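You operate a simulated robot arm through the tools that you are given. There is no shell and no other tool. Be economical: measure what you need, move in short steps, check, and stop when the job is done.

The job below is to be done with a simulated robot arm. You get a single attempt, and the scene is never put back.

Task
Wipe-test the cover, wash it only if the wipe smears, then dye it.
Fine: the cover in the rinse tray; white wipe, blue brush and wash tin, green brush and dye tin; tools back where they lay. Set down upright: green brush.
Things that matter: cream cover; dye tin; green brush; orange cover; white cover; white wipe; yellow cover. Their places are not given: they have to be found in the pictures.

Only the result counts: the job must be done as asked and must still hold three seconds after the hand-in. Knocking over, shifting, dropping, spilling or breaking anything else fails it. Lids that push on must go on centred and level and be pressed home; caps that screw on are set level and turned clockwise until they are tight.

Robot
A 6-joint arm with a two-finger parallel gripper, fixed in place. Base frame: the origin is at the foot of the arm, x ahead of it, y to its left, z up; the work surface is at about z = 0.88. Readings come in m, rad, newtons and seconds.
With the tool pointing down near the work surface it reaches from about 0.26 to 0.66 m from the base axis. Its first joint turns from -1.152 to 1.152 rad. Payload 2.9 kg.
The TCP is the grasp point between the finger pads, 0.03 m short of the fingertips. In the tool frame z runs along the fingers and y along their closing line. Largest opening 0.11 m; finger width 0.02, thickness 0.01; the body of the gripper, 0.048 by 0.112 m, starts 0.055 m behind the TCP.
Orientation is that of the tool frame in the base frame, as a unit quaternion [w, x, y, z]. With the fingers straight down and closing along the base's y, the tool's x points along the base's -x, its y along +y and its z along -z.

Tools
- The arm moves only by the tool apply_moves. Its arguments are lists of equal length, an entry for each row: "fingers": the gripper command, from -1 (fully open) to 1 (shut), values between in proportion; "delta_pos": the shift along the tool's x, y, z in m, a list of three; "delta_rot": the turn, a rotation vector about the tool's x, y, z in degrees, a list of three. In form: {"fingers": [fingers, ...], "delta_pos": [[tx, ty, tz], ...], "delta_rot": [[ax, ay, az], ...]}. A call has 1 to 12 rows; each row shifts and turns the commanded pose from where the row before left it, along the tool's axes as they then stand. Rows are played at 5 a second. More than 0.05 m and 0.15 rad between two rows, or a gripper value outside its range, and nothing of the call is played. A pose out of reach is approached as far as the arm can. The call stops where the force on the tool passes 40 N (or 10 N more than at its start, if that is more) or the arm is blocked; 0.2 s more then pass. Each finger travels about 0.108 m/s and halts on what it meets, pressing with about 43 N; the grip force reading is that of the motor and also rises with nothing between the fingers. The clock runs only during rows and for 0.2 s after the last one: add rows that do not move to give the fingers time. The reply holds the time, the measured pose of the TCP, the force on the tool along the base axes, the opening and the grip force, in the units named above and with some noise, with the torque about the TCP (base axes, N m) and any sound that the robot's microphone picked up.
- Cameras (640 x 400 px; columns grow to the right, rows downward): "scene" is fixed at [0.0646, 0.4177, 1.3983]; the picture's right is [-0.89, -0.45, 0.00], its down [-0.21, 0.43, -0.88] and it looks along [0.39, -0.79, -0.48] (base axes); focal length 318 px, centre (320, 200). "wrist" rides on the gripper at [0.072, 0.017, -0.103] in the tool frame; the picture's right is [-0.23, 0.97, 0.00], its down [-0.76, -0.18, -0.62] and it looks along [-0.61, -0.14, 0.78] (tool axes); focal length 222 px, centre (320, 200).
- camera(camera): a new picture of that camera. No time passes.
- locate(camera, pixels): there is no depth. For up to 12 entries [column, row, z] of the newest picture of that camera ("zoom" is the newest enlarged one), the place [x, y] in the base frame at which the ray of that pixel passes the height z, good to about 0.002 m, but the place of the scene camera against the robot may be out by one fixed shift of up to 0.012 m in any direction. No time passes.
- inspect(camera, box): a new picture of the part [left, top, right, bottom] of that camera's present view, enlarged. No time passes.
- finish_job(): hands the job in; it is judged then, once.

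Work in short steps. Measure before you move; look again where a grasp or a placing could have gone wrong, and mend it. You have 80 turns and 54 pictures in all, those below and enlarged ones among them. Open the gripper and draw the arm clear of the work before you hand the job in, unless the task says otherwise; then end with one line.

The tools are called as name(argument=value, ...) on one line, values as JSON. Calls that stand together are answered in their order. apply_moves: Moves the arm, as the interface text tells. Its arguments: {"type":"object","properties":{"fingers":{"type":"array","items":{"type":"number"}},"delta_pos":{"type":"array","items":{"type":"array","items":{"type":"number"}}},"delta_rot":{"type":"array","items":{"type":"array","items":{"type":"number"}}}},"required":["fingers","delta_pos","delta_rot"]} The other tools are called the same way: camera (camera) takes a picture; locate (camera, pixels) gives the place at which the rays of pixels pass given heights; inspect (camera, box) takes an enlarged picture of a part of a camera's view; finish_job () hands the job in.

At the start:

```text
clock: 0.0
eef_pos: [0.3972, -0.1127, 1.1554]
tool_rot: [0.001, 0.0, 1.0, 0.0]
force: [0.0, 0.2, 0.5]
moment: [-0.01, -0.05, -0.04]
width: 0.1101
finger_force: 0.1
```

scene: 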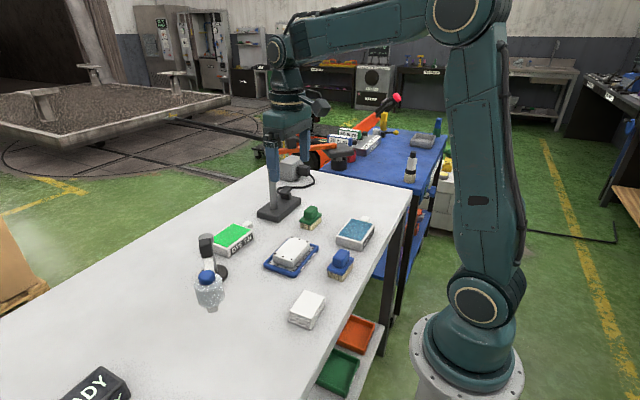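
wrist: 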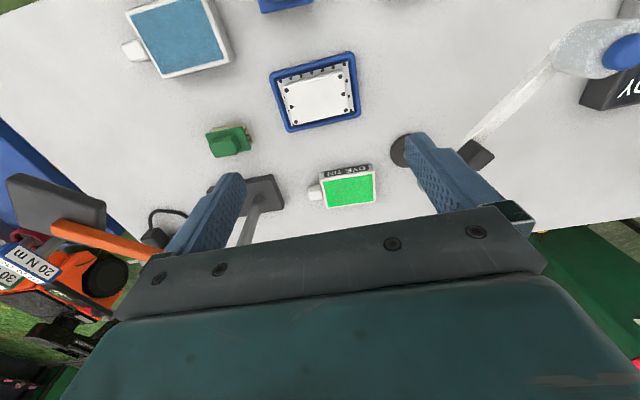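

The tray with a cover is at scene (292,255), green brush (312,215), blue brush (340,265), wipe probably (307,308), dye tin (233,238). I enlarge the work area to see details.

inspect(camera="scene", box=[180, 190, 400, 330])

inspect(camera="wrist", box=[100, 0, 400, 220])

inspect(camera="scene", box=[280, 80, 460, 200])

```text
2.86 times, centred on (290, 260) of scene
```

zoom: 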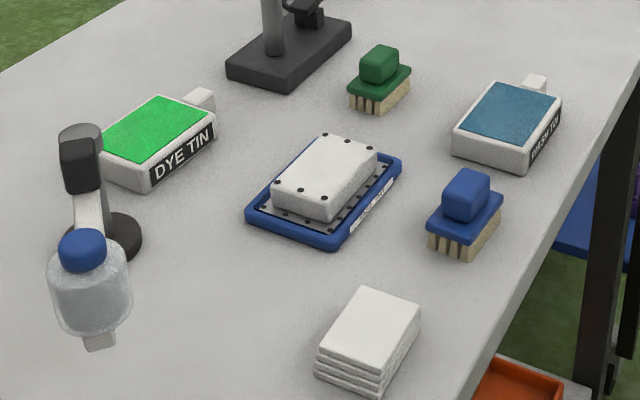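

```text
1.82 times, centred on (250, 110) of wrist
```

zoom: 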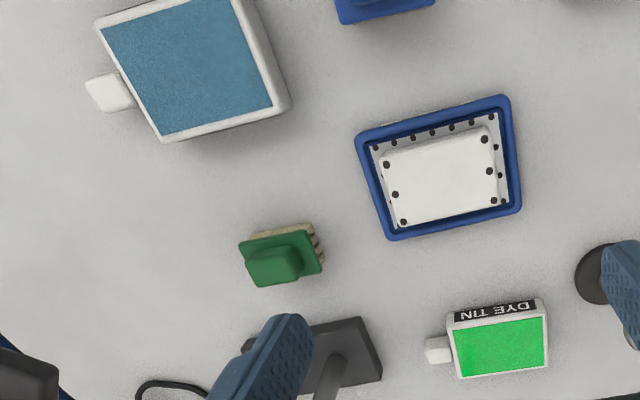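

```text
3.33 times, centred on (370, 140) of scene
```

zoom: 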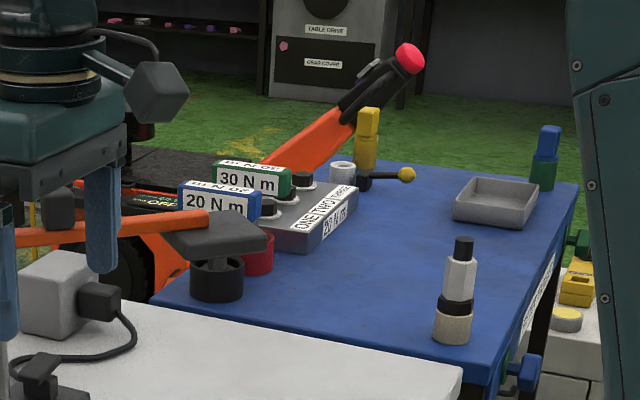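

I locate the main objects through the wrist picture (accurate) and the wipe and blue brush through the scene picture.

locate(camera="wrist", pixels=[[315, 98, 0.91], [230, 142, 0.92], [348, 188, 0.9], [180, 37, 0.9], [270, 70, 0.89], [349, 53, 0.89], [360, 112, 0.89], [288, 132, 0.89]])

locate(camera="scene", pixels=[[309, 303, 0.91], [341, 258, 0.93], [311, 212, 0.93], [292, 252, 0.91], [356, 232, 0.9], [234, 236, 0.9], [207, 277, 0.95], [207, 245, 0.98], [280, 207, 0.89]])

```text
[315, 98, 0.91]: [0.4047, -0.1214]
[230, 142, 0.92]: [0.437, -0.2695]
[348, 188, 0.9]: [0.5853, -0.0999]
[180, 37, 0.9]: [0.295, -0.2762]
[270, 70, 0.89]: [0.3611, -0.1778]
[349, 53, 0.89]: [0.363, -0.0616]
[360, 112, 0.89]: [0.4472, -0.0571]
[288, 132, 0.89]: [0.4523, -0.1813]
```

```text
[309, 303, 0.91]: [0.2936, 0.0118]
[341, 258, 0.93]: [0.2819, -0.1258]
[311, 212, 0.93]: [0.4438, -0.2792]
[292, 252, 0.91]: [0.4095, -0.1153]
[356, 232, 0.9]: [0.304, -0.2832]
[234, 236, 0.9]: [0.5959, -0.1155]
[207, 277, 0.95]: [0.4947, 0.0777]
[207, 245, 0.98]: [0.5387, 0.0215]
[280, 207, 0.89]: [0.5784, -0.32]
```

The scene camera's readings are off by roughly (+0.007, -0.008). I move the gripper up near the wipe to see it and the blue brush with the wrist camera.

apply_moves(fingers=[-1, -1, -1, -1], delta_pos=[[0.03, 0.03, 0], [0.03, 0.03, 0], [0.03, 0.03, 0], [0, 0, 0]], delta_rot=[[0, 0, 0], [0, 0, 0], [0, 0, 0], [0, 0, 0]])

camera(camera="wrist")

```text
clock: 1.0
eef_pos: [0.3028, -0.0204, 1.1559]
tool_rot: [0.0, 0.001, 1.0, 0.001]
force: [0.1, -0.4, -0.5]
moment: [-0.01, 0.02, 0.01]
width: 0.1103
finger_force: 0.1
```

```text
48 pictures are left
```

wrist: 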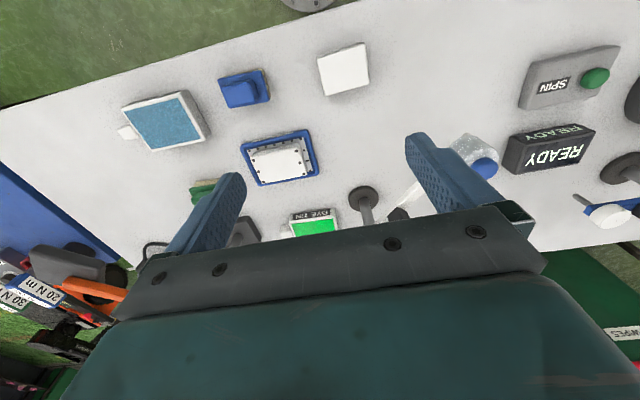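

I enlarge the wrist view around wipe, blue brush and tray.

inspect(camera="wrist", box=[200, 30, 400, 160])

locate(camera="wrist", pixels=[[316, 55, 0.91], [363, 41, 0.91], [369, 82, 0.91], [326, 95, 0.91], [243, 92, 0.92], [245, 142, 0.89], [308, 130, 0.89], [319, 171, 0.89], [261, 184, 0.89], [282, 163, 0.91], [365, 205, 0.88]])

```text
3.08 times, centred on (300, 95) of wrist
```

zoom: 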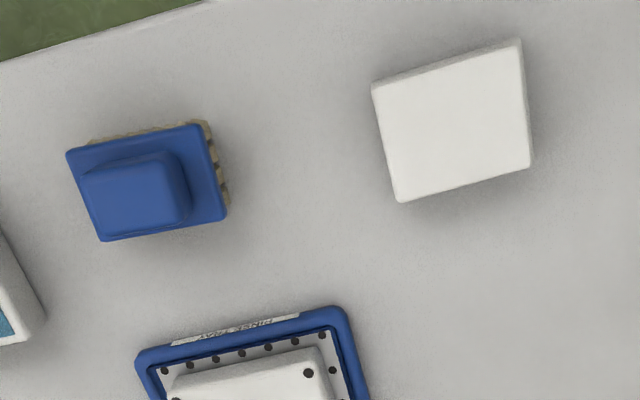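

```text
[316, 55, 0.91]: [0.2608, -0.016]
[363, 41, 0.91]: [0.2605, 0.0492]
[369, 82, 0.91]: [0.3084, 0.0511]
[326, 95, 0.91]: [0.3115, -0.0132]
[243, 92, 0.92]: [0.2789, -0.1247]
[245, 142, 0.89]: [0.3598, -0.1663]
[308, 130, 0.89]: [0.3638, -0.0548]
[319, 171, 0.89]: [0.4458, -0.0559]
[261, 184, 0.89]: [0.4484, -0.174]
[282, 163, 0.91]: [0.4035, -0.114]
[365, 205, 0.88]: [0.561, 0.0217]
```

I measure the heights of wipe, cover and brush from vertical edges in the scene picture.

inspect(camera="scene", box=[260, 230, 360, 335])

```text
3.81 times, centred on (310, 282) of scene
```

zoom: 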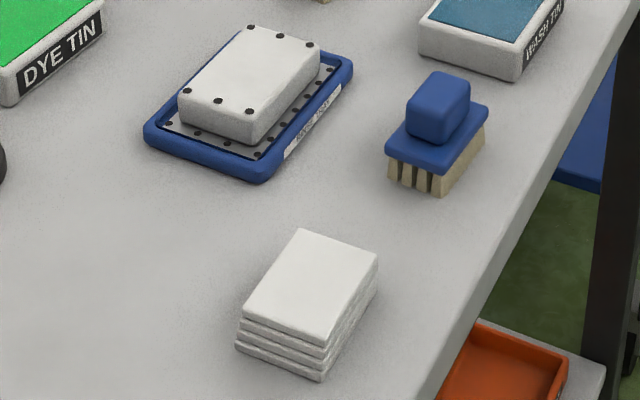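

locate(camera="zoom", pixels=[[322, 380, 0.88], [326, 346, 0.9], [326, 346, 0.91], [326, 346, 0.92], [441, 195, 0.88], [442, 172, 0.9], [435, 142, 0.92], [435, 142, 0.93], [258, 145, 0.9], [258, 145, 0.92], [470, 82, 0.93], [488, 104, 0.91]])

locate(camera="zoom", pixels=[[407, 127, 0.93], [384, 150, 0.91], [441, 172, 0.91], [488, 104, 0.91], [435, 73, 0.94], [470, 82, 0.94], [436, 118, 0.94], [406, 102, 0.94], [486, 155, 0.88], [390, 182, 0.88], [253, 25, 0.92], [320, 45, 0.92]])

```text
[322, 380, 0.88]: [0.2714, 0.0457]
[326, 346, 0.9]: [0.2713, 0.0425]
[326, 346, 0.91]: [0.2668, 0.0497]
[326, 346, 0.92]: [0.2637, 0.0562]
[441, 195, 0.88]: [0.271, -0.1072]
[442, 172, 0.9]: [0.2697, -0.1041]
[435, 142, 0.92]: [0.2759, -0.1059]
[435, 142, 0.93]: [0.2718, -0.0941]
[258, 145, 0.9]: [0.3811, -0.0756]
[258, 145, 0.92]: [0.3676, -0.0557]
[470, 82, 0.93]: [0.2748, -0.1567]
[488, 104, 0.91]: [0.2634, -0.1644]
```

```text
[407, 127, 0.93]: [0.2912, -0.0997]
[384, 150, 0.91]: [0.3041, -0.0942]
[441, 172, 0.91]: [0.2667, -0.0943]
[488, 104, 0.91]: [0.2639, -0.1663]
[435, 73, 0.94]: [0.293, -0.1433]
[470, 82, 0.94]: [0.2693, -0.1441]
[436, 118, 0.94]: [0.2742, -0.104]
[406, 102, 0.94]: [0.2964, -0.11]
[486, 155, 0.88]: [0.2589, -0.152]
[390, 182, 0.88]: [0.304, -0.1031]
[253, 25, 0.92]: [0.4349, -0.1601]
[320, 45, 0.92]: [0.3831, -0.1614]
```

The wipe is ~0.024 tall (top z≈0.905), centre about (0.286, 0.019), 0.066 long along y. I go down above it, TCP to ~0.95 first.

apply_moves(fingers=[-1, -1, -1, -1, -1, -1], delta_pos=[[0.017, 0.039, 0], [0, 0, 0.05], [0, 0, 0.05], [0, 0, 0.05], [0, 0, 0.05], [0, 0, 0]], delta_rot=[[0, 0, 0], [0, 0, 0], [0, 0, 0], [0, 0, 0], [0, 0, 0], [0, 0, 0]])

camera(camera="wrist")

```text
clock: 2.4
eef_pos: [0.2897, 0.0148, 0.9555]
tool_rot: [0.001, 0.0, 1.0, -0.001]
force: [-0.2, -0.9, -0.1]
moment: [-0.03, -0.01, 0.01]
width: 0.1099
finger_force: 0.1
```

```text
45 pictures are left
```

wrist: 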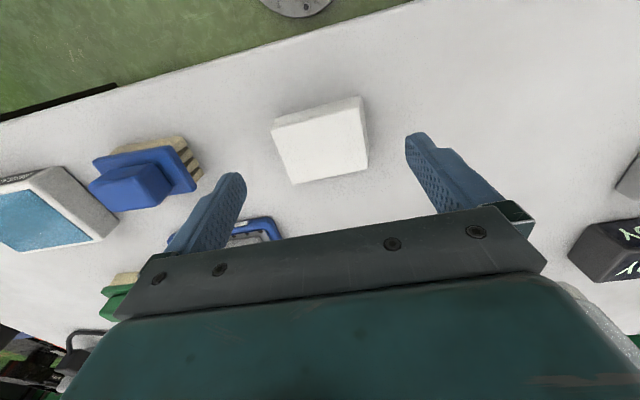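

I check the wipe's corners from here: (274,126), (361,99), (368,168), (293,184).

locate(camera="wrist", pixels=[[274, 126, 0.905], [361, 99, 0.905], [368, 168, 0.905], [293, 184, 0.905], [130, 186, 0.93]])

```text
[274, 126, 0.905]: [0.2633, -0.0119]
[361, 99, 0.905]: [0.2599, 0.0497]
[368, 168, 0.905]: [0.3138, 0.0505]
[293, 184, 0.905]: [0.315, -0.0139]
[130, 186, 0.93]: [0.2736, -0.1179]
```

Wipe centre ≈ (0.288, 0.0186). I lower to grip its upper half and close.

apply_moves(fingers=[-1, -1, 1, 1, 1], delta_pos=[[0.001, 0.003, 0.02], [0, 0, 0.013], [0, 0, 0], [0, 0, 0], [0, 0, 0]], delta_rot=[[0, 0, 0], [0, 0, 0], [0, 0, 0], [0, 0, 0], [0, 0, 0]])

```text
clock: 3.6
eef_pos: [0.29, 0.0196, 0.9235]
tool_rot: [0.0, 0.0, 1.0, -0.001]
force: [0.0, 0.0, -0.1]
moment: [0.03, -0.03, 0.02]
width: 0.0686
finger_force: 43.2
```

Gripped (opening 0.0686). I lift and carry the wipe over the tray, and look.

apply_moves(fingers=[1, 1, 1, 1, 1, 1], delta_pos=[[0, 0, -0.04], [0, 0, -0.04], [-0.038, -0.0445, -0.01], [-0.038, -0.0445, 0], [-0.038, -0.0445, 0], [0, 0, 0]], delta_rot=[[0, 0, 0], [0, 0, 0], [0, 0, 0], [0, 0, 0], [0, 0, 0], [0, 0, 0]])

camera(camera="wrist")

inspect(camera="scene", box=[200, 170, 400, 300])

```text
refused: row 3 steps farther than a row can; nothing moved
```

```text
44 pictures are left
```

wrist: 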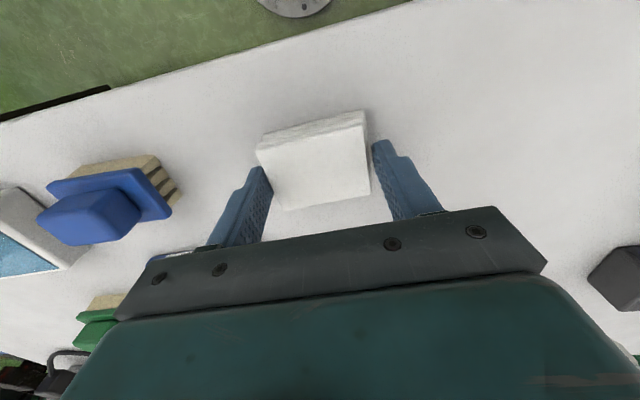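

```text
3.08 times, centred on (300, 235) of scene
```

zoom: 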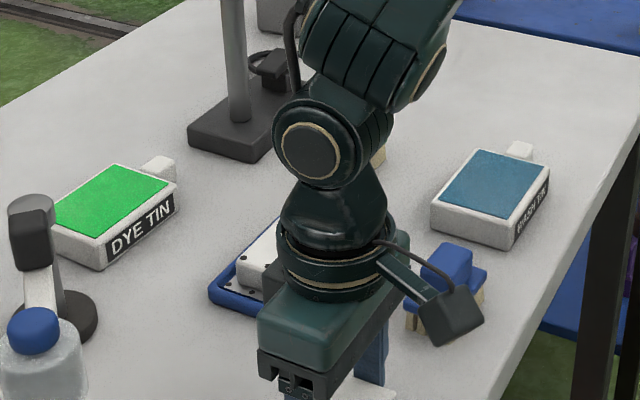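

The row was too long; I split the carry into shorter rows.

apply_moves(fingers=[1, 1, 1, 1, 1, 1, 1], delta_pos=[[0, 0, -0.04], [0, 0, -0.045], [-0.0285, -0.0334, 0], [-0.0285, -0.0334, 0], [-0.0285, -0.0334, 0], [-0.0285, -0.0334, 0], [0, 0, 0]], delta_rot=[[0, 0, 0], [0, 0, 0], [0, 0, 0], [0, 0, 0], [0, 0, 0], [0, 0, 0], [0, 0, 0]])

camera(camera="wrist")

inspect(camera="scene", box=[200, 170, 400, 300])

```text
clock: 5.2
eef_pos: [0.4036, -0.1139, 1.0088]
tool_rot: [0.0, 0.0, 1.0, -0.001]
force: [1.0, 1.1, 0.6]
moment: [0.01, -0.01, 0.0]
width: 0.0
finger_force: 37.6
```

```text
42 pictures are left
```

wrist: 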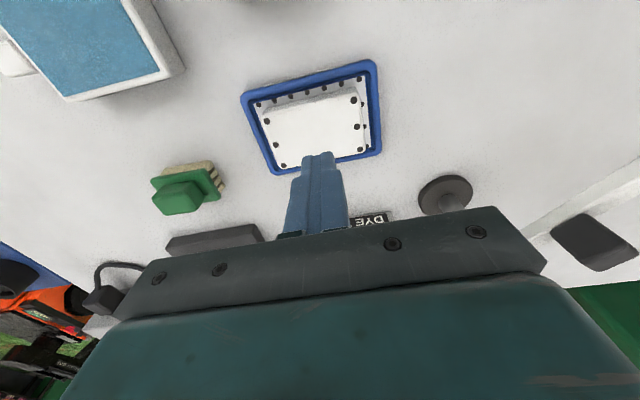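

```text
3.08 times, centred on (300, 235) of scene
```

zoom: 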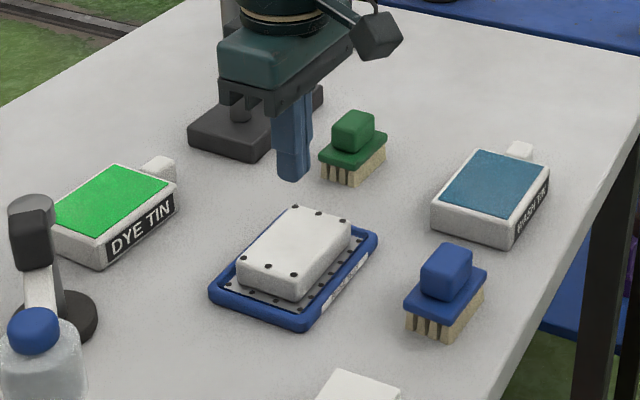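

The gripper is empty (opening 0): the wipe slipped out, and was seemingly left at its place. I open, and meanwhile locate cover and tray from this view.

inspect(camera="wrist", box=[140, 40, 400, 230])

camera(camera="scene")

```text
2.11 times, centred on (270, 135) of wrist
```

zoom: 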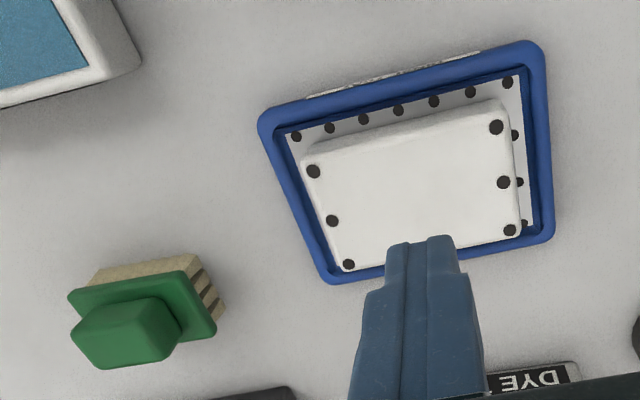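

```text
39 pictures are left
```

scene: 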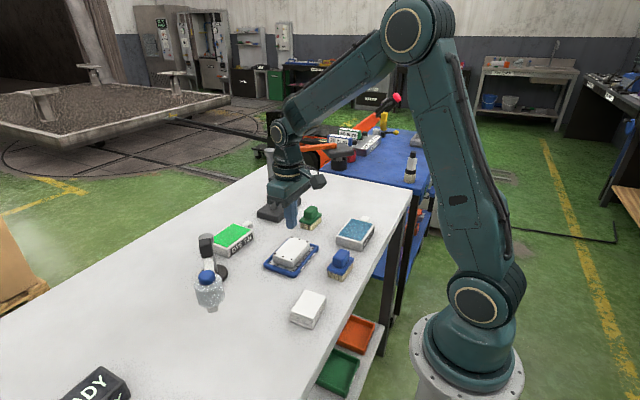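

The wipe lies at about the same place (308,308). I measure cover corners and green brush from the wrist zoom.

locate(camera="zoom", pixels=[[305, 160, 0.91], [503, 112, 0.91], [523, 232, 0.91], [342, 270, 0.91], [126, 330, 0.935], [70, 298, 0.91], [182, 272, 0.91], [216, 326, 0.91], [286, 130, 0.885], [528, 70, 0.885], [540, 240, 0.885], [328, 278, 0.885]])

locate(camera="scene", pixels=[[309, 303, 0.905]])

```text
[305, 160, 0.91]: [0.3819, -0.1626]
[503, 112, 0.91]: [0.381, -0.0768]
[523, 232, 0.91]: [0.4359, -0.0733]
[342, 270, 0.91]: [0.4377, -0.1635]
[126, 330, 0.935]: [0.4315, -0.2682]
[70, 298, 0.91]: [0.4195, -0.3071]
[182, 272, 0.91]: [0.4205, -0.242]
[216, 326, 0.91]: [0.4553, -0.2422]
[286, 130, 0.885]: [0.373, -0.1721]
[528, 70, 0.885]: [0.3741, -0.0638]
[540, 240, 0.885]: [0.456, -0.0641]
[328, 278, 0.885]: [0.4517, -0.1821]
```

```text
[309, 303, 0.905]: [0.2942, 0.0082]
```

I return above the wipe and open the gripper, then look again.

apply_moves(fingers=[-1, -1, -1, -1, -1, -1, -1], delta_pos=[[0.0289, 0.0331, 0], [0.0289, 0.0331, 0], [0.0289, 0.0331, 0], [0.0289, 0.0331, 0], [0, 0, 0.03], [0, 0, 0.02], [0, 0, 0]], delta_rot=[[0, 0, 0], [0, 0, 0], [0, 0, 0], [0, 0, 0], [0, 0, 0], [0, 0, 0], [0, 0, 0]])

inspect(camera="wrist", box=[180, 70, 460, 260])

```text
clock: 6.8
eef_pos: [0.2844, 0.0207, 0.959]
tool_rot: [0.001, 0.0, 1.0, 0.0]
force: [0.0, 0.4, 0.3]
moment: [-0.04, -0.01, -0.01]
width: 0.1102
finger_force: 0.0
```

```text
2.11 times, centred on (320, 165) of wrist
```

zoom: 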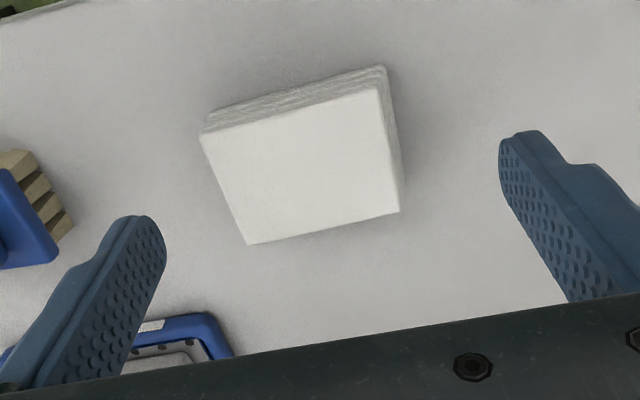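

I locate top and bottom edges of the wipe.

locate(camera="zoom", pixels=[[383, 67, 0.88], [376, 90, 0.9], [376, 90, 0.905], [376, 90, 0.91], [202, 135, 0.905], [248, 243, 0.905], [400, 210, 0.905], [210, 112, 0.88], [404, 185, 0.88]])

```text
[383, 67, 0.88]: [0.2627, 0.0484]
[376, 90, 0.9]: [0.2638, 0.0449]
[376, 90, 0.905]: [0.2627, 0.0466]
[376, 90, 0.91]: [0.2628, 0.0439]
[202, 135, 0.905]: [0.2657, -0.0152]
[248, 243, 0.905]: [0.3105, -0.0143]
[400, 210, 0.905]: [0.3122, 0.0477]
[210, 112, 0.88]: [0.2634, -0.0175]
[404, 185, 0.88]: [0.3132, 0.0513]
```

Wipe centre ≈ (0.288, 0.016), top ~0.90. I grip deeper (TCP ≈0.914), then lift a little and check.

apply_moves(fingers=[-1, -1, -1, 1, 1, 1, 1, 1], delta_pos=[[0, -0.002, 0.025], [0, 0, 0.018], [0, 0, 0], [0, 0, 0], [0, 0, 0], [0, 0, 0], [0, 0, -0.01], [0, 0, -0.02]], delta_rot=[[0, 0, 0], [0, 0, 0], [0, 0, 0], [0, 0, 0], [0, 0, 0], [0, 0, 0], [0, 0, 0], [0, 0, 0]])

inspect(camera="wrist", box=[180, 70, 460, 260])

```text
clock: 8.6
eef_pos: [0.2881, 0.0175, 0.9447]
tool_rot: [-0.001, 0.001, 1.0, 0.0]
force: [-0.7, -0.7, -1.0]
moment: [0.0, -0.01, -0.02]
width: 0.0689
finger_force: 43.1
```

```text
2.11 times, centred on (320, 165) of wrist
```

zoom: 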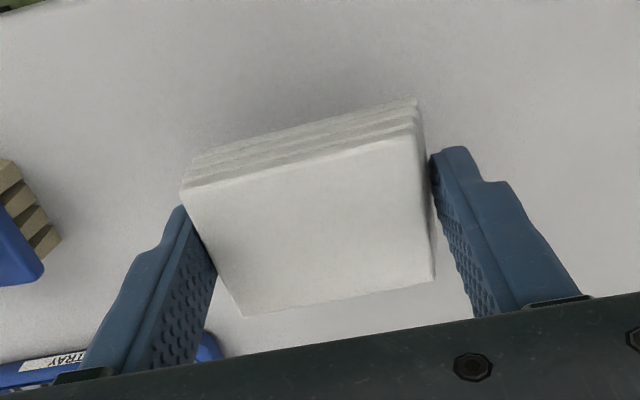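

The wipe is lifting now. I raise it more, carry slowly over the cover, and check opening.

apply_moves(fingers=[1, 1, 1, 1, 1, 1, 1, 1, 1, 1, 1], delta_pos=[[0, 0, -0.02], [0, 0, -0.02], [0, 0, -0.015], [-0.02, -0.022, 0], [-0.02, -0.022, 0], [-0.02, -0.022, 0], [-0.02, -0.022, 0], [-0.02, -0.022, 0], [-0.02, -0.024, 0], [0, 0, 0], [0, 0, 0]], delta_rot=[[0, 0, 0], [0, 0, 0], [0, 0, 0], [0, 0, 0], [0, 0, 0], [0, 0, 0], [0, 0, 0], [0, 0, 0], [0, 0, 0], [0, 0, 0], [0, 0, 0]])

camera(camera="wrist")

inspect(camera="scene", box=[200, 190, 360, 290])

```text
clock: 11.0
eef_pos: [0.408, -0.1175, 0.9991]
tool_rot: [0.001, -0.001, 1.0, 0.0]
force: [-0.1, 0.4, 0.0]
moment: [0.01, 0.0, -0.01]
width: 0.0687
finger_force: 42.8
```

```text
36 pictures are left
```

wrist: 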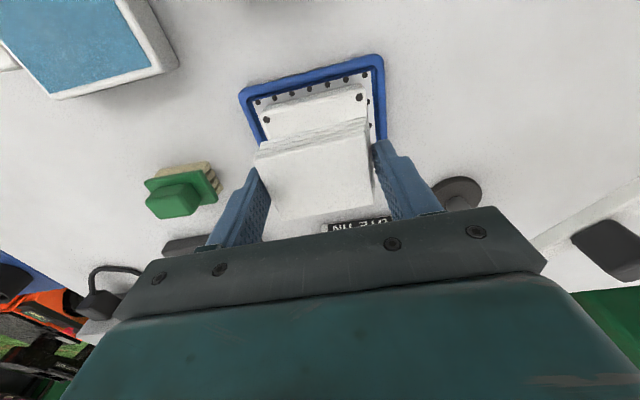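

```text
4.00 times, centred on (280, 240) of scene
```

zoom: 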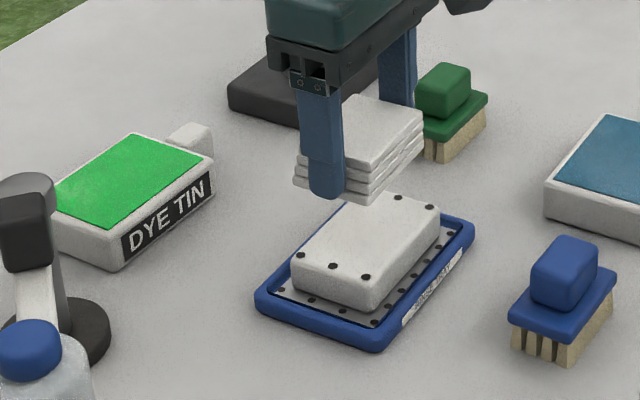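

Wipe is held above the cover, with its underside ≈0.965. I lower by 0.045 in steps and read force.

apply_moves(fingers=[1, 1, 1, 1, 1], delta_pos=[[0, 0, 0.02], [0, 0, 0.015], [0, 0, 0.01], [0, 0, 0], [0, 0, 0]], delta_rot=[[0, 0, 0], [0, 0, 0], [0, 0, 0], [0, 0, 0], [0, 0, 0]])

inspect(camera="scene", box=[240, 210, 340, 280])

```text
clock: 12.2
eef_pos: [0.4076, -0.1172, 0.9548]
tool_rot: [0.0, 0.0, 1.0, 0.0]
force: [0.6, 0.0, -0.8]
moment: [-0.03, 0.01, 0.02]
width: 0.0686
finger_force: 43.5
```

```text
5.71 times, centred on (290, 245) of scene
```

zoom: 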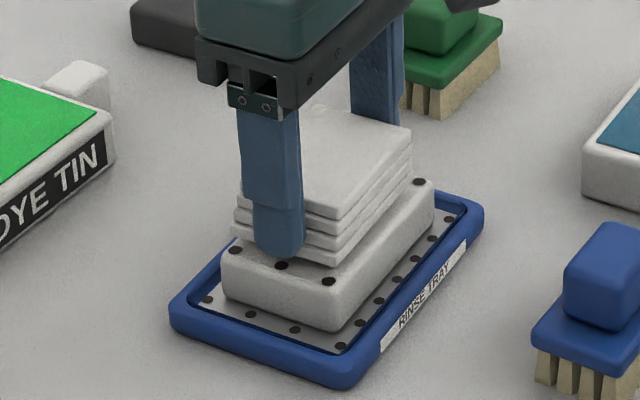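

A small gap remains. I lower 2 mm per row, 3 rows, then read.

apply_moves(fingers=[1, 1, 1, 1], delta_pos=[[0, 0, 0.002], [0, 0, 0.002], [0, 0, 0.002], [0, 0, 0]], delta_rot=[[0, 0, 0], [0, 0, 0], [0, 0, 0], [0, 0, 0]])

```text
clock: 13.2
eef_pos: [0.4065, -0.1182, 0.9498]
tool_rot: [0.0, 0.0, 1.0, 0.001]
force: [-1.0, -0.9, 0.5]
moment: [-0.03, -0.03, -0.02]
width: 0.0686
finger_force: 43.2
```

apply_moves(fingers=[1, 1, 1], delta_pos=[[0, 0, 0.002], [0, 0, 0.0015], [0, 0, 0]], delta_rot=[[0, 0, 0], [0, 0, 0], [0, 0, 0]])

```text
clock: 13.8
eef_pos: [0.408, -0.1175, 0.95]
tool_rot: [0.002, 0.0, 1.0, 0.0]
force: [-2.7, 1.3, 7.2]
moment: [0.03, 0.22, -0.02]
width: 0.0685
finger_force: 43.2
stopped in row 3: the force on the tool passed its limit at 43 N (the readings are from after the stop); the commanded pose is now the measured one
```

Contact at TCP z≈0.949 with ~7 N left. I wipe with small strokes along y and x.

apply_moves(fingers=[1, 1, 1, 1, 1, 1, 1, 1, 1, 1], delta_pos=[[0, 0.01, 0.0005], [0, 0.008, 0], [0, -0.012, 0], [0, -0.012, 0], [0, -0.012, 0], [0, 0.012, 0], [0, 0.012, 0], [0, 0.01, 0], [0, -0.016, 0], [0, 0, 0]], delta_rot=[[0, 0, 0], [0, 0, 0], [0, 0, 0], [0, 0, 0], [0, 0, 0], [0, 0, 0], [0, 0, 0], [0, 0, 0], [0, 0, 0], [0, 0, 0]])

```text
clock: 16.1
eef_pos: [0.4064, -0.1169, 0.9492]
tool_rot: [0.003, -0.002, 1.0, -0.001]
force: [1.2, 14.1, 26.3]
moment: [0.32, 0.09, 0.03]
width: 0.0686
finger_force: 43.6
```

Wiped under 26 N. I lift and look at cover and wipe.

apply_moves(fingers=[1, 1, 1, 1, 1], delta_pos=[[0, 0, -0.01], [0, 0, -0.03], [0, 0, -0.04], [0, 0, -0.04], [0, 0, 0]], delta_rot=[[0, 0, 0], [0, 0, 0], [0, 0, 0], [0, 0, 0], [0, 0, 0]])

inspect(camera="scene", box=[220, 170, 360, 280])

```text
clock: 17.2
eef_pos: [0.4055, -0.1191, 1.0689]
tool_rot: [0.001, 0.0, 1.0, 0.0]
force: [-0.2, 0.0, 0.6]
moment: [0.03, 0.02, 0.01]
width: 0.0686
finger_force: 43.0
```

```text
3.64 times, centred on (290, 225) of scene
```

zoom: 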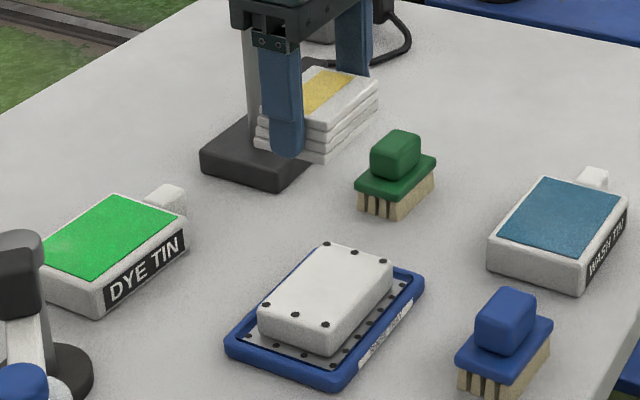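

A yellow band has appeared on the wipe top at zoom (328,92). I look closer to be sure it is a smear.

camera(camera="wrist")

```text
32 pictures are left
```

wrist: 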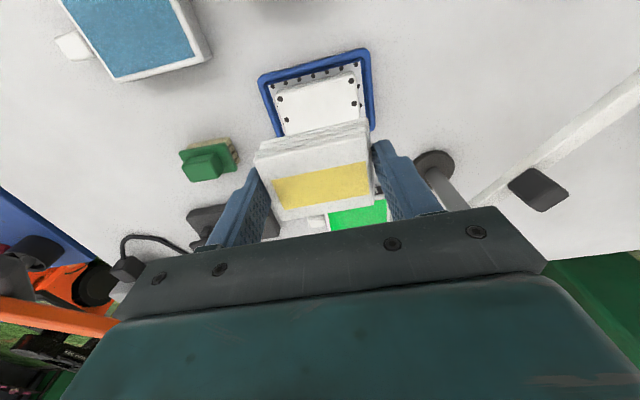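

The wipe shows a clear yellow smear, so the cover must be washed. I carry the wipe back to above its place.

apply_moves(fingers=[1, 1, 1, 1, 1, 1, 1, 1, 1, 1], delta_pos=[[0.02, 0.0226, 0], [0.02, 0.0226, 0], [0.02, 0.0226, 0], [0.02, 0.0226, 0], [0.02, 0.0226, 0], [0.019, 0.0226, 0.02], [0, 0, 0.04], [0, 0, 0.04], [0, 0, 0.03], [0, 0, 0]], delta_rot=[[0, 0, 0], [0, 0, 0], [0, 0, 0], [0, 0, 0], [0, 0, 0], [0, 0, 0], [0, 0, 0], [0, 0, 0], [0, 0, 0], [0, 0, 0]])

```text
clock: 19.4
eef_pos: [0.289, 0.0193, 0.9387]
tool_rot: [0.002, -0.001, 1.0, 0.0]
force: [-0.7, -0.4, -0.3]
moment: [0.0, -0.02, 0.0]
width: 0.0688
finger_force: 43.0
```

I lower the rest (to ~0.916), check contact, then release.

apply_moves(fingers=[1, 1, 1, 1], delta_pos=[[0.001, -0.001, 0.012], [0, 0, 0.006], [0, 0, 0.004], [0, 0, 0]], delta_rot=[[0, 0, 0], [0, 0, 0], [0, 0, 0], [0, 0, 0]])

```text
clock: 20.4
eef_pos: [0.2887, 0.0153, 0.9164]
tool_rot: [0.001, 0.001, 1.0, 0.0]
force: [-0.4, -0.1, 0.0]
moment: [-0.04, 0.01, 0.0]
width: 0.0685
finger_force: 43.4
```

apply_moves(fingers=[1, 1, -1, -1, -1, -1, -1, -1], delta_pos=[[0, 0, 0.0015], [0, 0, 0], [0, 0, 0], [0, 0, 0], [0, 0, -0.02], [0, 0, -0.04], [0, 0, -0.04], [0, 0, 0]], delta_rot=[[0, 0, 0], [0, 0, 0], [0, 0, 0], [0, 0, 0], [0, 0, 0], [0, 0, 0], [0, 0, 0], [0, 0, 0]])

camera(camera="wrist")

```text
clock: 22.2
eef_pos: [0.2862, 0.0169, 1.0142]
tool_rot: [0.001, 0.001, 1.0, 0.0]
force: [0.9, 0.1, 0.1]
moment: [-0.04, -0.02, 0.02]
width: 0.1101
finger_force: 0.0
```

```text
31 pictures are left
```

wrist: 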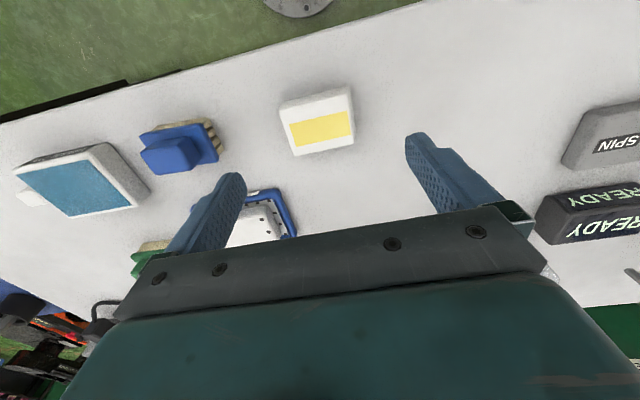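

Wipe is back at its place. Next I move above the blue brush at about (0.277, -0.124) and look.

apply_moves(fingers=[-1, -1, -1, -1, -1], delta_pos=[[0.003, -0.045, 0], [0.003, -0.045, 0], [0.003, -0.045, 0], [0, -0.006, 0.02], [0, 0, 0]], delta_rot=[[0, 0, 0], [0, 0, 0], [0, 0, 0], [0, 0, 0], [0, 0, 0]])

inspect(camera="wrist", box=[180, 60, 460, 250])

inspect(camera="scene", box=[290, 190, 410, 300])

```text
clock: 23.4
eef_pos: [0.2797, -0.1253, 0.9948]
tool_rot: [0.001, -0.001, 1.0, 0.0]
force: [-0.2, 0.7, 0.2]
moment: [-0.01, 0.01, 0.01]
width: 0.1102
finger_force: 0.0
```

```text
2.11 times, centred on (320, 155) of wrist
```

zoom: 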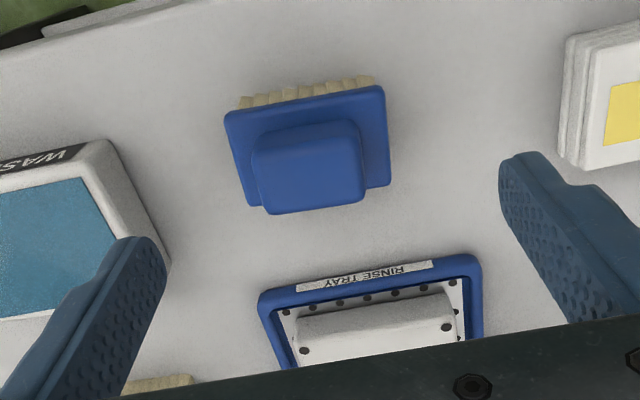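

```text
3.64 times, centred on (350, 245) of scene
```

zoom: 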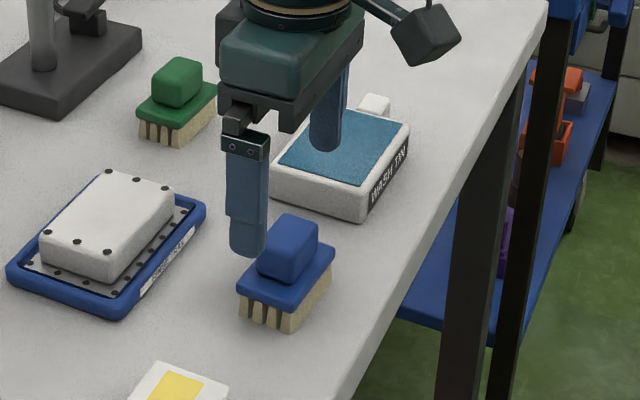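

I re-take the wrist zoom to measure the brush exactly.

inspect(camera="wrist", box=[180, 60, 460, 250])

locate(camera="zoom", pixels=[[252, 140, 0.935], [357, 122, 0.935], [365, 200, 0.935], [268, 213, 0.935], [225, 115, 0.91], [383, 87, 0.91], [390, 185, 0.91], [250, 207, 0.91], [240, 107, 0.88], [373, 77, 0.88], [130, 170, 0.9], [105, 145, 0.9]])

```text
2.11 times, centred on (320, 155) of wrist
```

zoom: 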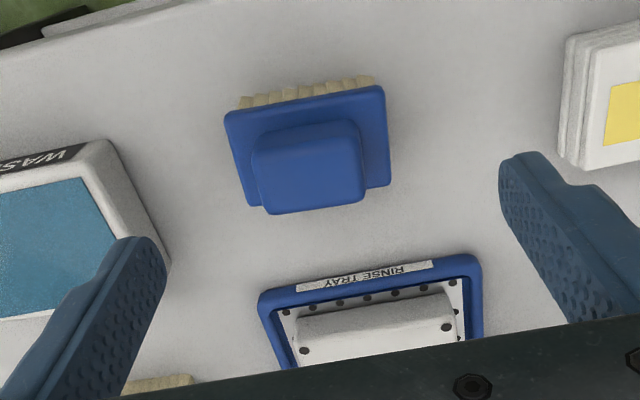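

```text
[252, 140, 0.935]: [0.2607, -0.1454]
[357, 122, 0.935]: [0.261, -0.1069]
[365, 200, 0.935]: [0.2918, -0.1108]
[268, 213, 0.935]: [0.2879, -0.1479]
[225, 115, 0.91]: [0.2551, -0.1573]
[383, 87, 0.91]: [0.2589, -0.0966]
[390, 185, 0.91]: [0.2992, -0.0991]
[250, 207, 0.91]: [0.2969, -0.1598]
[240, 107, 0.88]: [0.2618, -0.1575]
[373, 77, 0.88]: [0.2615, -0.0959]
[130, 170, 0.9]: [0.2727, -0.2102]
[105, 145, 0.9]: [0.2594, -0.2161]
```

Brush centre ≈ (0.277, -0.128); handle 0.039 wide along y. I lower with the fingers at ~0.07 opening to TCP 0.945 and close.

apply_moves(fingers=[-0.27, -0.27, -0.27, -0.27, 1, 1, 1], delta_pos=[[0.002, -0.003, 0], [0, 0, 0.025], [0, 0, 0.024], [0, 0, 0], [0, 0, 0], [0, 0, 0], [0, 0, 0]], delta_rot=[[0, 0, 0], [0, 0, 0], [0, 0, 0], [0, 0, 0], [0, 0, 0], [0, 0, 0], [0, 0, 0]])

inspect(camera="scene", box=[290, 190, 410, 300])

```text
clock: 25.1
eef_pos: [0.2777, -0.1286, 0.9447]
tool_rot: [0.001, 0.0, 1.0, 0.0]
force: [0.1, 0.1, -0.3]
moment: [0.01, 0.02, 0.0]
width: 0.0408
finger_force: 42.3
```

```text
3.64 times, centred on (350, 245) of scene
```

zoom: 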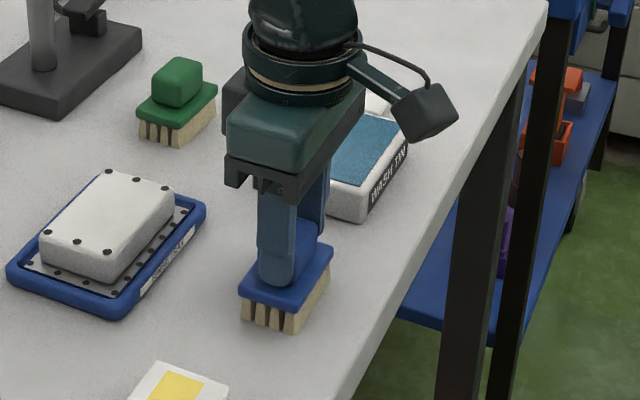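

Good grip on the handle (0.041). I lift and move partway toward the wash tin, then look for its corners.

apply_moves(fingers=[1, 1, 1, 1, 1, 1, 1, 1], delta_pos=[[0, 0, -0.01], [0, 0, -0.025], [0, 0, -0.035], [0, 0, -0.03], [-0.006, -0.04, 0], [-0.006, -0.04, 0], [-0.006, -0.04, 0], [0, 0, 0]], delta_rot=[[0, 0, 0], [0, 0, 0], [0, 0, 0], [0, 0, 0], [0, 0, 0], [0, 0, 0], [0, 0, 0], [0, 0, 0]])

camera(camera="wrist")

inspect(camera="scene", box=[290, 180, 410, 290])

```text
clock: 26.9
eef_pos: [0.2925, -0.2463, 1.0451]
tool_rot: [0.002, -0.001, 1.0, 0.0]
force: [-0.2, -0.3, -0.9]
moment: [-0.02, 0.0, 0.0]
width: 0.0409
finger_force: 43.1
```

```text
26 pictures are left
```

wrist: 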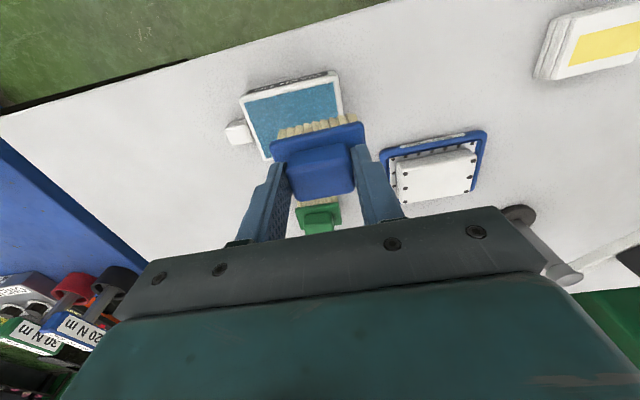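

```text
3.64 times, centred on (350, 235) of scene
```

zoom: 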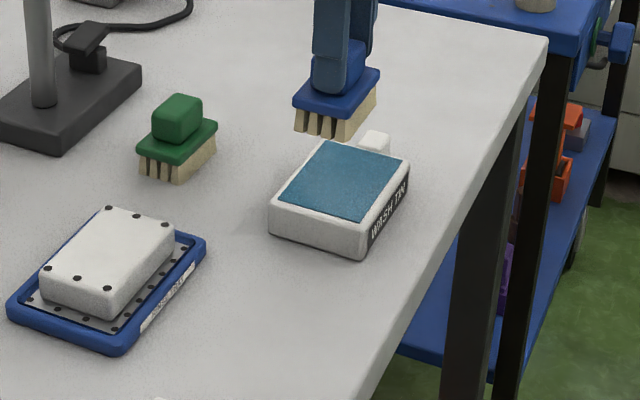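

I locate the wash tin's corners in the scene zoom (pad (327,142), (404,160), (360,219), (278,205)) and in the wrist picture.

locate(camera="zoom", pixels=[[327, 142, 0.905], [404, 160, 0.905], [360, 219, 0.905], [278, 205, 0.905], [362, 258, 0.88], [361, 230, 0.9], [361, 230, 0.91], [270, 233, 0.88], [410, 182, 0.88]])

locate(camera="wrist", pixels=[[241, 98, 0.905], [337, 76, 0.905], [246, 104, 0.905], [334, 84, 0.905], [268, 158, 0.905], [330, 72, 0.88]])

```text
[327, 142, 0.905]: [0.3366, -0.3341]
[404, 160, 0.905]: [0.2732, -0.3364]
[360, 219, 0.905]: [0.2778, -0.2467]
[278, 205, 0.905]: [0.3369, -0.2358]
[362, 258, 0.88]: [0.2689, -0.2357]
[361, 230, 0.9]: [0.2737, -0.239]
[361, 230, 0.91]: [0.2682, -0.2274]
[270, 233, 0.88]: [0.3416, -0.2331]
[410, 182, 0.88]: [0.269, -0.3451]
```

```text
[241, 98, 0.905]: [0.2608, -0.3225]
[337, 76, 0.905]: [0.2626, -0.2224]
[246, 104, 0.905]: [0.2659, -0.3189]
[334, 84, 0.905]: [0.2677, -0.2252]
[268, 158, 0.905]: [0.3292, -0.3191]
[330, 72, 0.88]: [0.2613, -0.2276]
```

Wash tin centre ≈ (0.298, -0.275), top ≈0.90. I move over it and lower to just above (TCP ≈0.98).

apply_moves(fingers=[1, 1, 1, 1, 1], delta_pos=[[-0.004, -0.028, 0], [0, 0, 0.03], [0, 0, 0.025], [0, 0, 0.008], [0, 0, 0]], delta_rot=[[0, 0, 0], [0, 0, 0], [0, 0, 0], [0, 0, 0], [0, 0, 0]])

inspect(camera="scene", box=[310, 190, 400, 270])

```text
clock: 28.1
eef_pos: [0.2999, -0.2726, 0.9825]
tool_rot: [0.001, 0.0, 1.0, 0.001]
force: [0.4, -0.4, -1.5]
moment: [0.01, 0.0, -0.01]
width: 0.0412
finger_force: 42.9
```

```text
5.00 times, centred on (355, 230) of scene
```

zoom: 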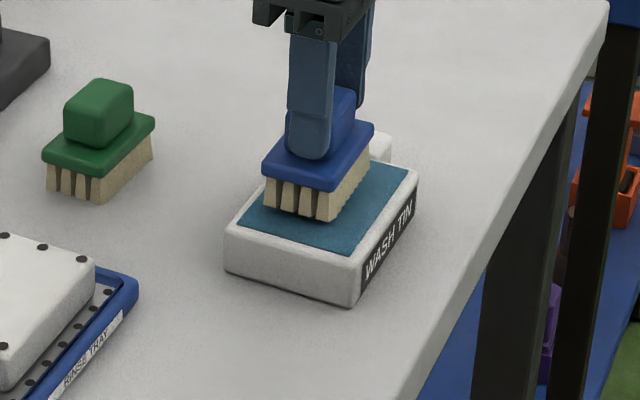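

Well centred. I lower in 2 mm rows to touch the pad.

apply_moves(fingers=[1, 1, 1, 1, 1, 1, 1, 1], delta_pos=[[0, 0, 0.003], [0, 0, 0.003], [0, 0, 0.002], [0, 0, 0.002], [0, 0, 0.002], [0, 0, 0.001], [0, 0, 0.001], [0, 0, 0]], delta_rot=[[0, 0, 0], [0, 0, 0], [0, 0, 0], [0, 0, 0], [0, 0, 0], [0, 0, 0], [0, 0, 0], [0, 0, 0]])

```text
clock: 29.9
eef_pos: [0.2998, -0.2744, 0.9696]
tool_rot: [0.002, 0.0, 1.0, -0.002]
force: [-5.6, -2.6, 31.2]
moment: [0.1, 0.09, 0.0]
width: 0.041
finger_force: 43.0
```

Touching the pad with 31 N: loaded. I lift and look at the bristles.

apply_moves(fingers=[1, 1, 1, 1, 1], delta_pos=[[0, 0, -0.01], [0, 0, -0.03], [0, 0, -0.03], [0, 0, -0.02], [0, 0, 0]], delta_rot=[[0, 0, 0], [0, 0, 0], [0, 0, 0], [0, 0, 0], [0, 0, 0]])

inspect(camera="scene", box=[300, 180, 400, 270])

```text
clock: 31.1
eef_pos: [0.2987, -0.2726, 1.0579]
tool_rot: [0.002, 0.0, 1.0, 0.0]
force: [-0.4, 0.6, -1.1]
moment: [0.03, 0.01, 0.02]
width: 0.0409
finger_force: 43.1
```

```text
4.44 times, centred on (350, 225) of scene
```

zoom: 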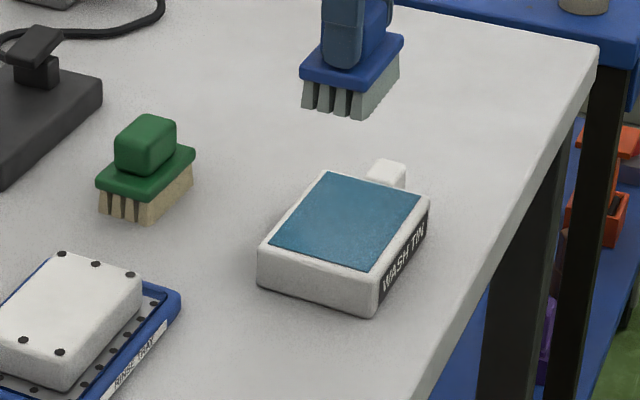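

Bristles are tinted: loaded. I carry the brush above the cover and lower to ~0.99.

apply_moves(fingers=[1, 1, 1, 1, 1, 1, 1, 1, 1, 1], delta_pos=[[-0.0182, 0.026, 0], [-0.0182, 0.026, 0], [-0.0182, 0.026, 0], [-0.0182, 0.026, 0], [-0.0182, 0.026, 0], [-0.0182, 0.026, 0], [0, 0, 0.03], [0, 0, 0.025], [0, 0, 0.01], [0, 0, 0]], delta_rot=[[0, 0, 0], [0, 0, 0], [0, 0, 0], [0, 0, 0], [0, 0, 0], [0, 0, 0], [0, 0, 0], [0, 0, 0], [0, 0, 0], [0, 0, 0]])

inspect(camera="scene", box=[240, 210, 340, 280])

```text
clock: 33.2
eef_pos: [0.4048, -0.118, 0.9924]
tool_rot: [0.001, 0.0, 1.0, 0.0]
force: [-0.3, -0.5, -1.8]
moment: [0.02, 0.01, -0.03]
width: 0.0408
finger_force: 43.1
```

```text
5.71 times, centred on (290, 245) of scene
```

zoom: 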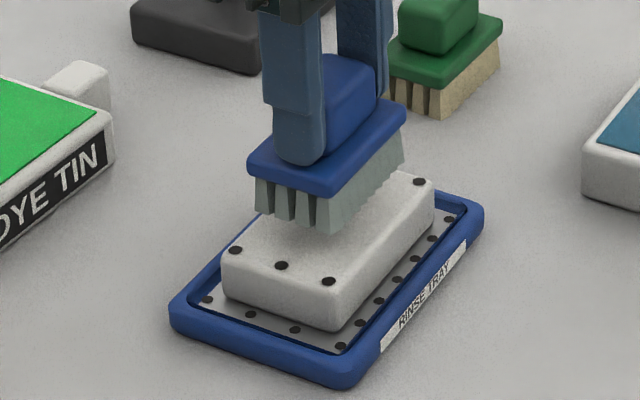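

I lower in small rows to contact (expected at TCP ≈0.98).

apply_moves(fingers=[1, 1, 1, 1, 1, 1, 1], delta_pos=[[-0.002, 0, 0.004], [0, 0, 0.003], [0, 0, 0.002], [0, 0, 0.001], [0, 0, 0.001], [0, 0, 0.001], [0, 0, 0]], delta_rot=[[0, 0, 0], [0, 0, 0], [0, 0, 0], [0, 0, 0], [0, 0, 0], [0, 0, 0], [0, 0, 0]])

```text
clock: 34.9
eef_pos: [0.4085, -0.1183, 0.9824]
tool_rot: [0.002, 0.001, 1.0, 0.0]
force: [-0.8, -0.9, -1.2]
moment: [-0.01, 0.02, -0.03]
width: 0.0409
finger_force: 42.8
```

apply_moves(fingers=[1, 1, 1, 1], delta_pos=[[0, 0, 0.001], [0, 0, 0.001], [0, 0, 0.001], [0, 0, 0]], delta_rot=[[0, 0, 0], [0, 0, 0], [0, 0, 0], [0, 0, 0]])

```text
clock: 35.9
eef_pos: [0.4092, -0.118, 0.9779]
tool_rot: [0.001, 0.0, 1.0, 0.0]
force: [0.1, -0.7, -0.3]
moment: [-0.04, 0.0, 0.01]
width: 0.041
finger_force: 43.0
```

apply_moves(fingers=[1, 1, 1, 1], delta_pos=[[0, 0, 0.001], [0, 0, 0.001], [0, 0, 0.001], [0, 0, 0]], delta_rot=[[0, 0, 0], [0, 0, 0], [0, 0, 0], [0, 0, 0]])

```text
clock: 36.9
eef_pos: [0.409, -0.1183, 0.9759]
tool_rot: [0.002, 0.0, 1.0, 0.001]
force: [-0.7, 0.4, -0.3]
moment: [0.01, 0.0, 0.02]
width: 0.0408
finger_force: 43.1
```

No contact yet; I go on slowly.

apply_moves(fingers=[1, 1, 1, 1], delta_pos=[[0, 0, 0.001], [0, 0, 0.001], [0, 0, 0.001], [0, 0, 0]], delta_rot=[[0, 0, 0], [0, 0, 0], [0, 0, 0], [0, 0, 0]])

inspect(camera="scene", box=[240, 210, 340, 280])

```text
clock: 37.9
eef_pos: [0.41, -0.1191, 0.9744]
tool_rot: [0.003, 0.0, 1.0, -0.001]
force: [-5.9, 2.0, 20.7]
moment: [0.22, 0.19, 0.01]
width: 0.0409
finger_force: 42.9
```

```text
5.71 times, centred on (290, 245) of scene
```

zoom: 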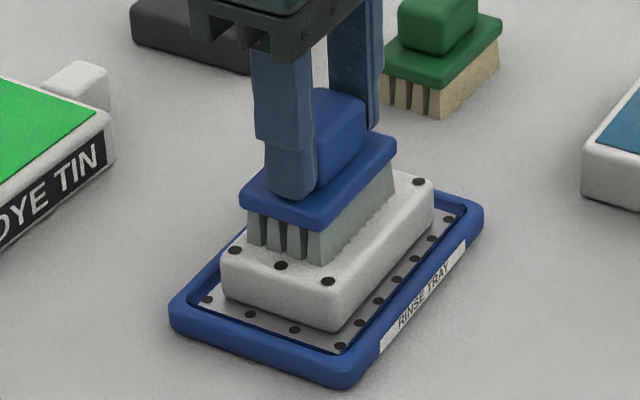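

Contact with ~21 N at 0.9745. I brush back and forth along the cover (±14 mm in y, ±6 mm in x).

apply_moves(fingers=[1, 1, 1, 1, 1, 1, 1, 1, 1, 1, 1, 1], delta_pos=[[0, 0.008, 0], [0, 0.007, 0], [0, -0.01, 0], [0, -0.01, 0], [0, -0.009, 0], [0.005, 0.01, 0], [0, 0.01, 0], [0, 0.009, 0], [-0.008, -0.01, 0], [0, -0.01, 0], [0, -0.009, 0], [0.003, 0.014, 0]], delta_rot=[[0, 0, 0], [0, 0, 0], [0, 0, 0], [0, 0, 0], [0, 0, 0], [0, 0, 0], [0, 0, 0], [0, 0, 0], [0, 0, 0], [0, 0, 0], [0, 0, 0], [0, 0, 0]])

```text
clock: 40.5
eef_pos: [0.4107, -0.1218, 0.9727]
tool_rot: [0.004, 0.002, 1.0, -0.002]
force: [0.1, -7.7, 19.7]
moment: [-0.09, -0.1, -0.02]
width: 0.0409
finger_force: 42.9
```

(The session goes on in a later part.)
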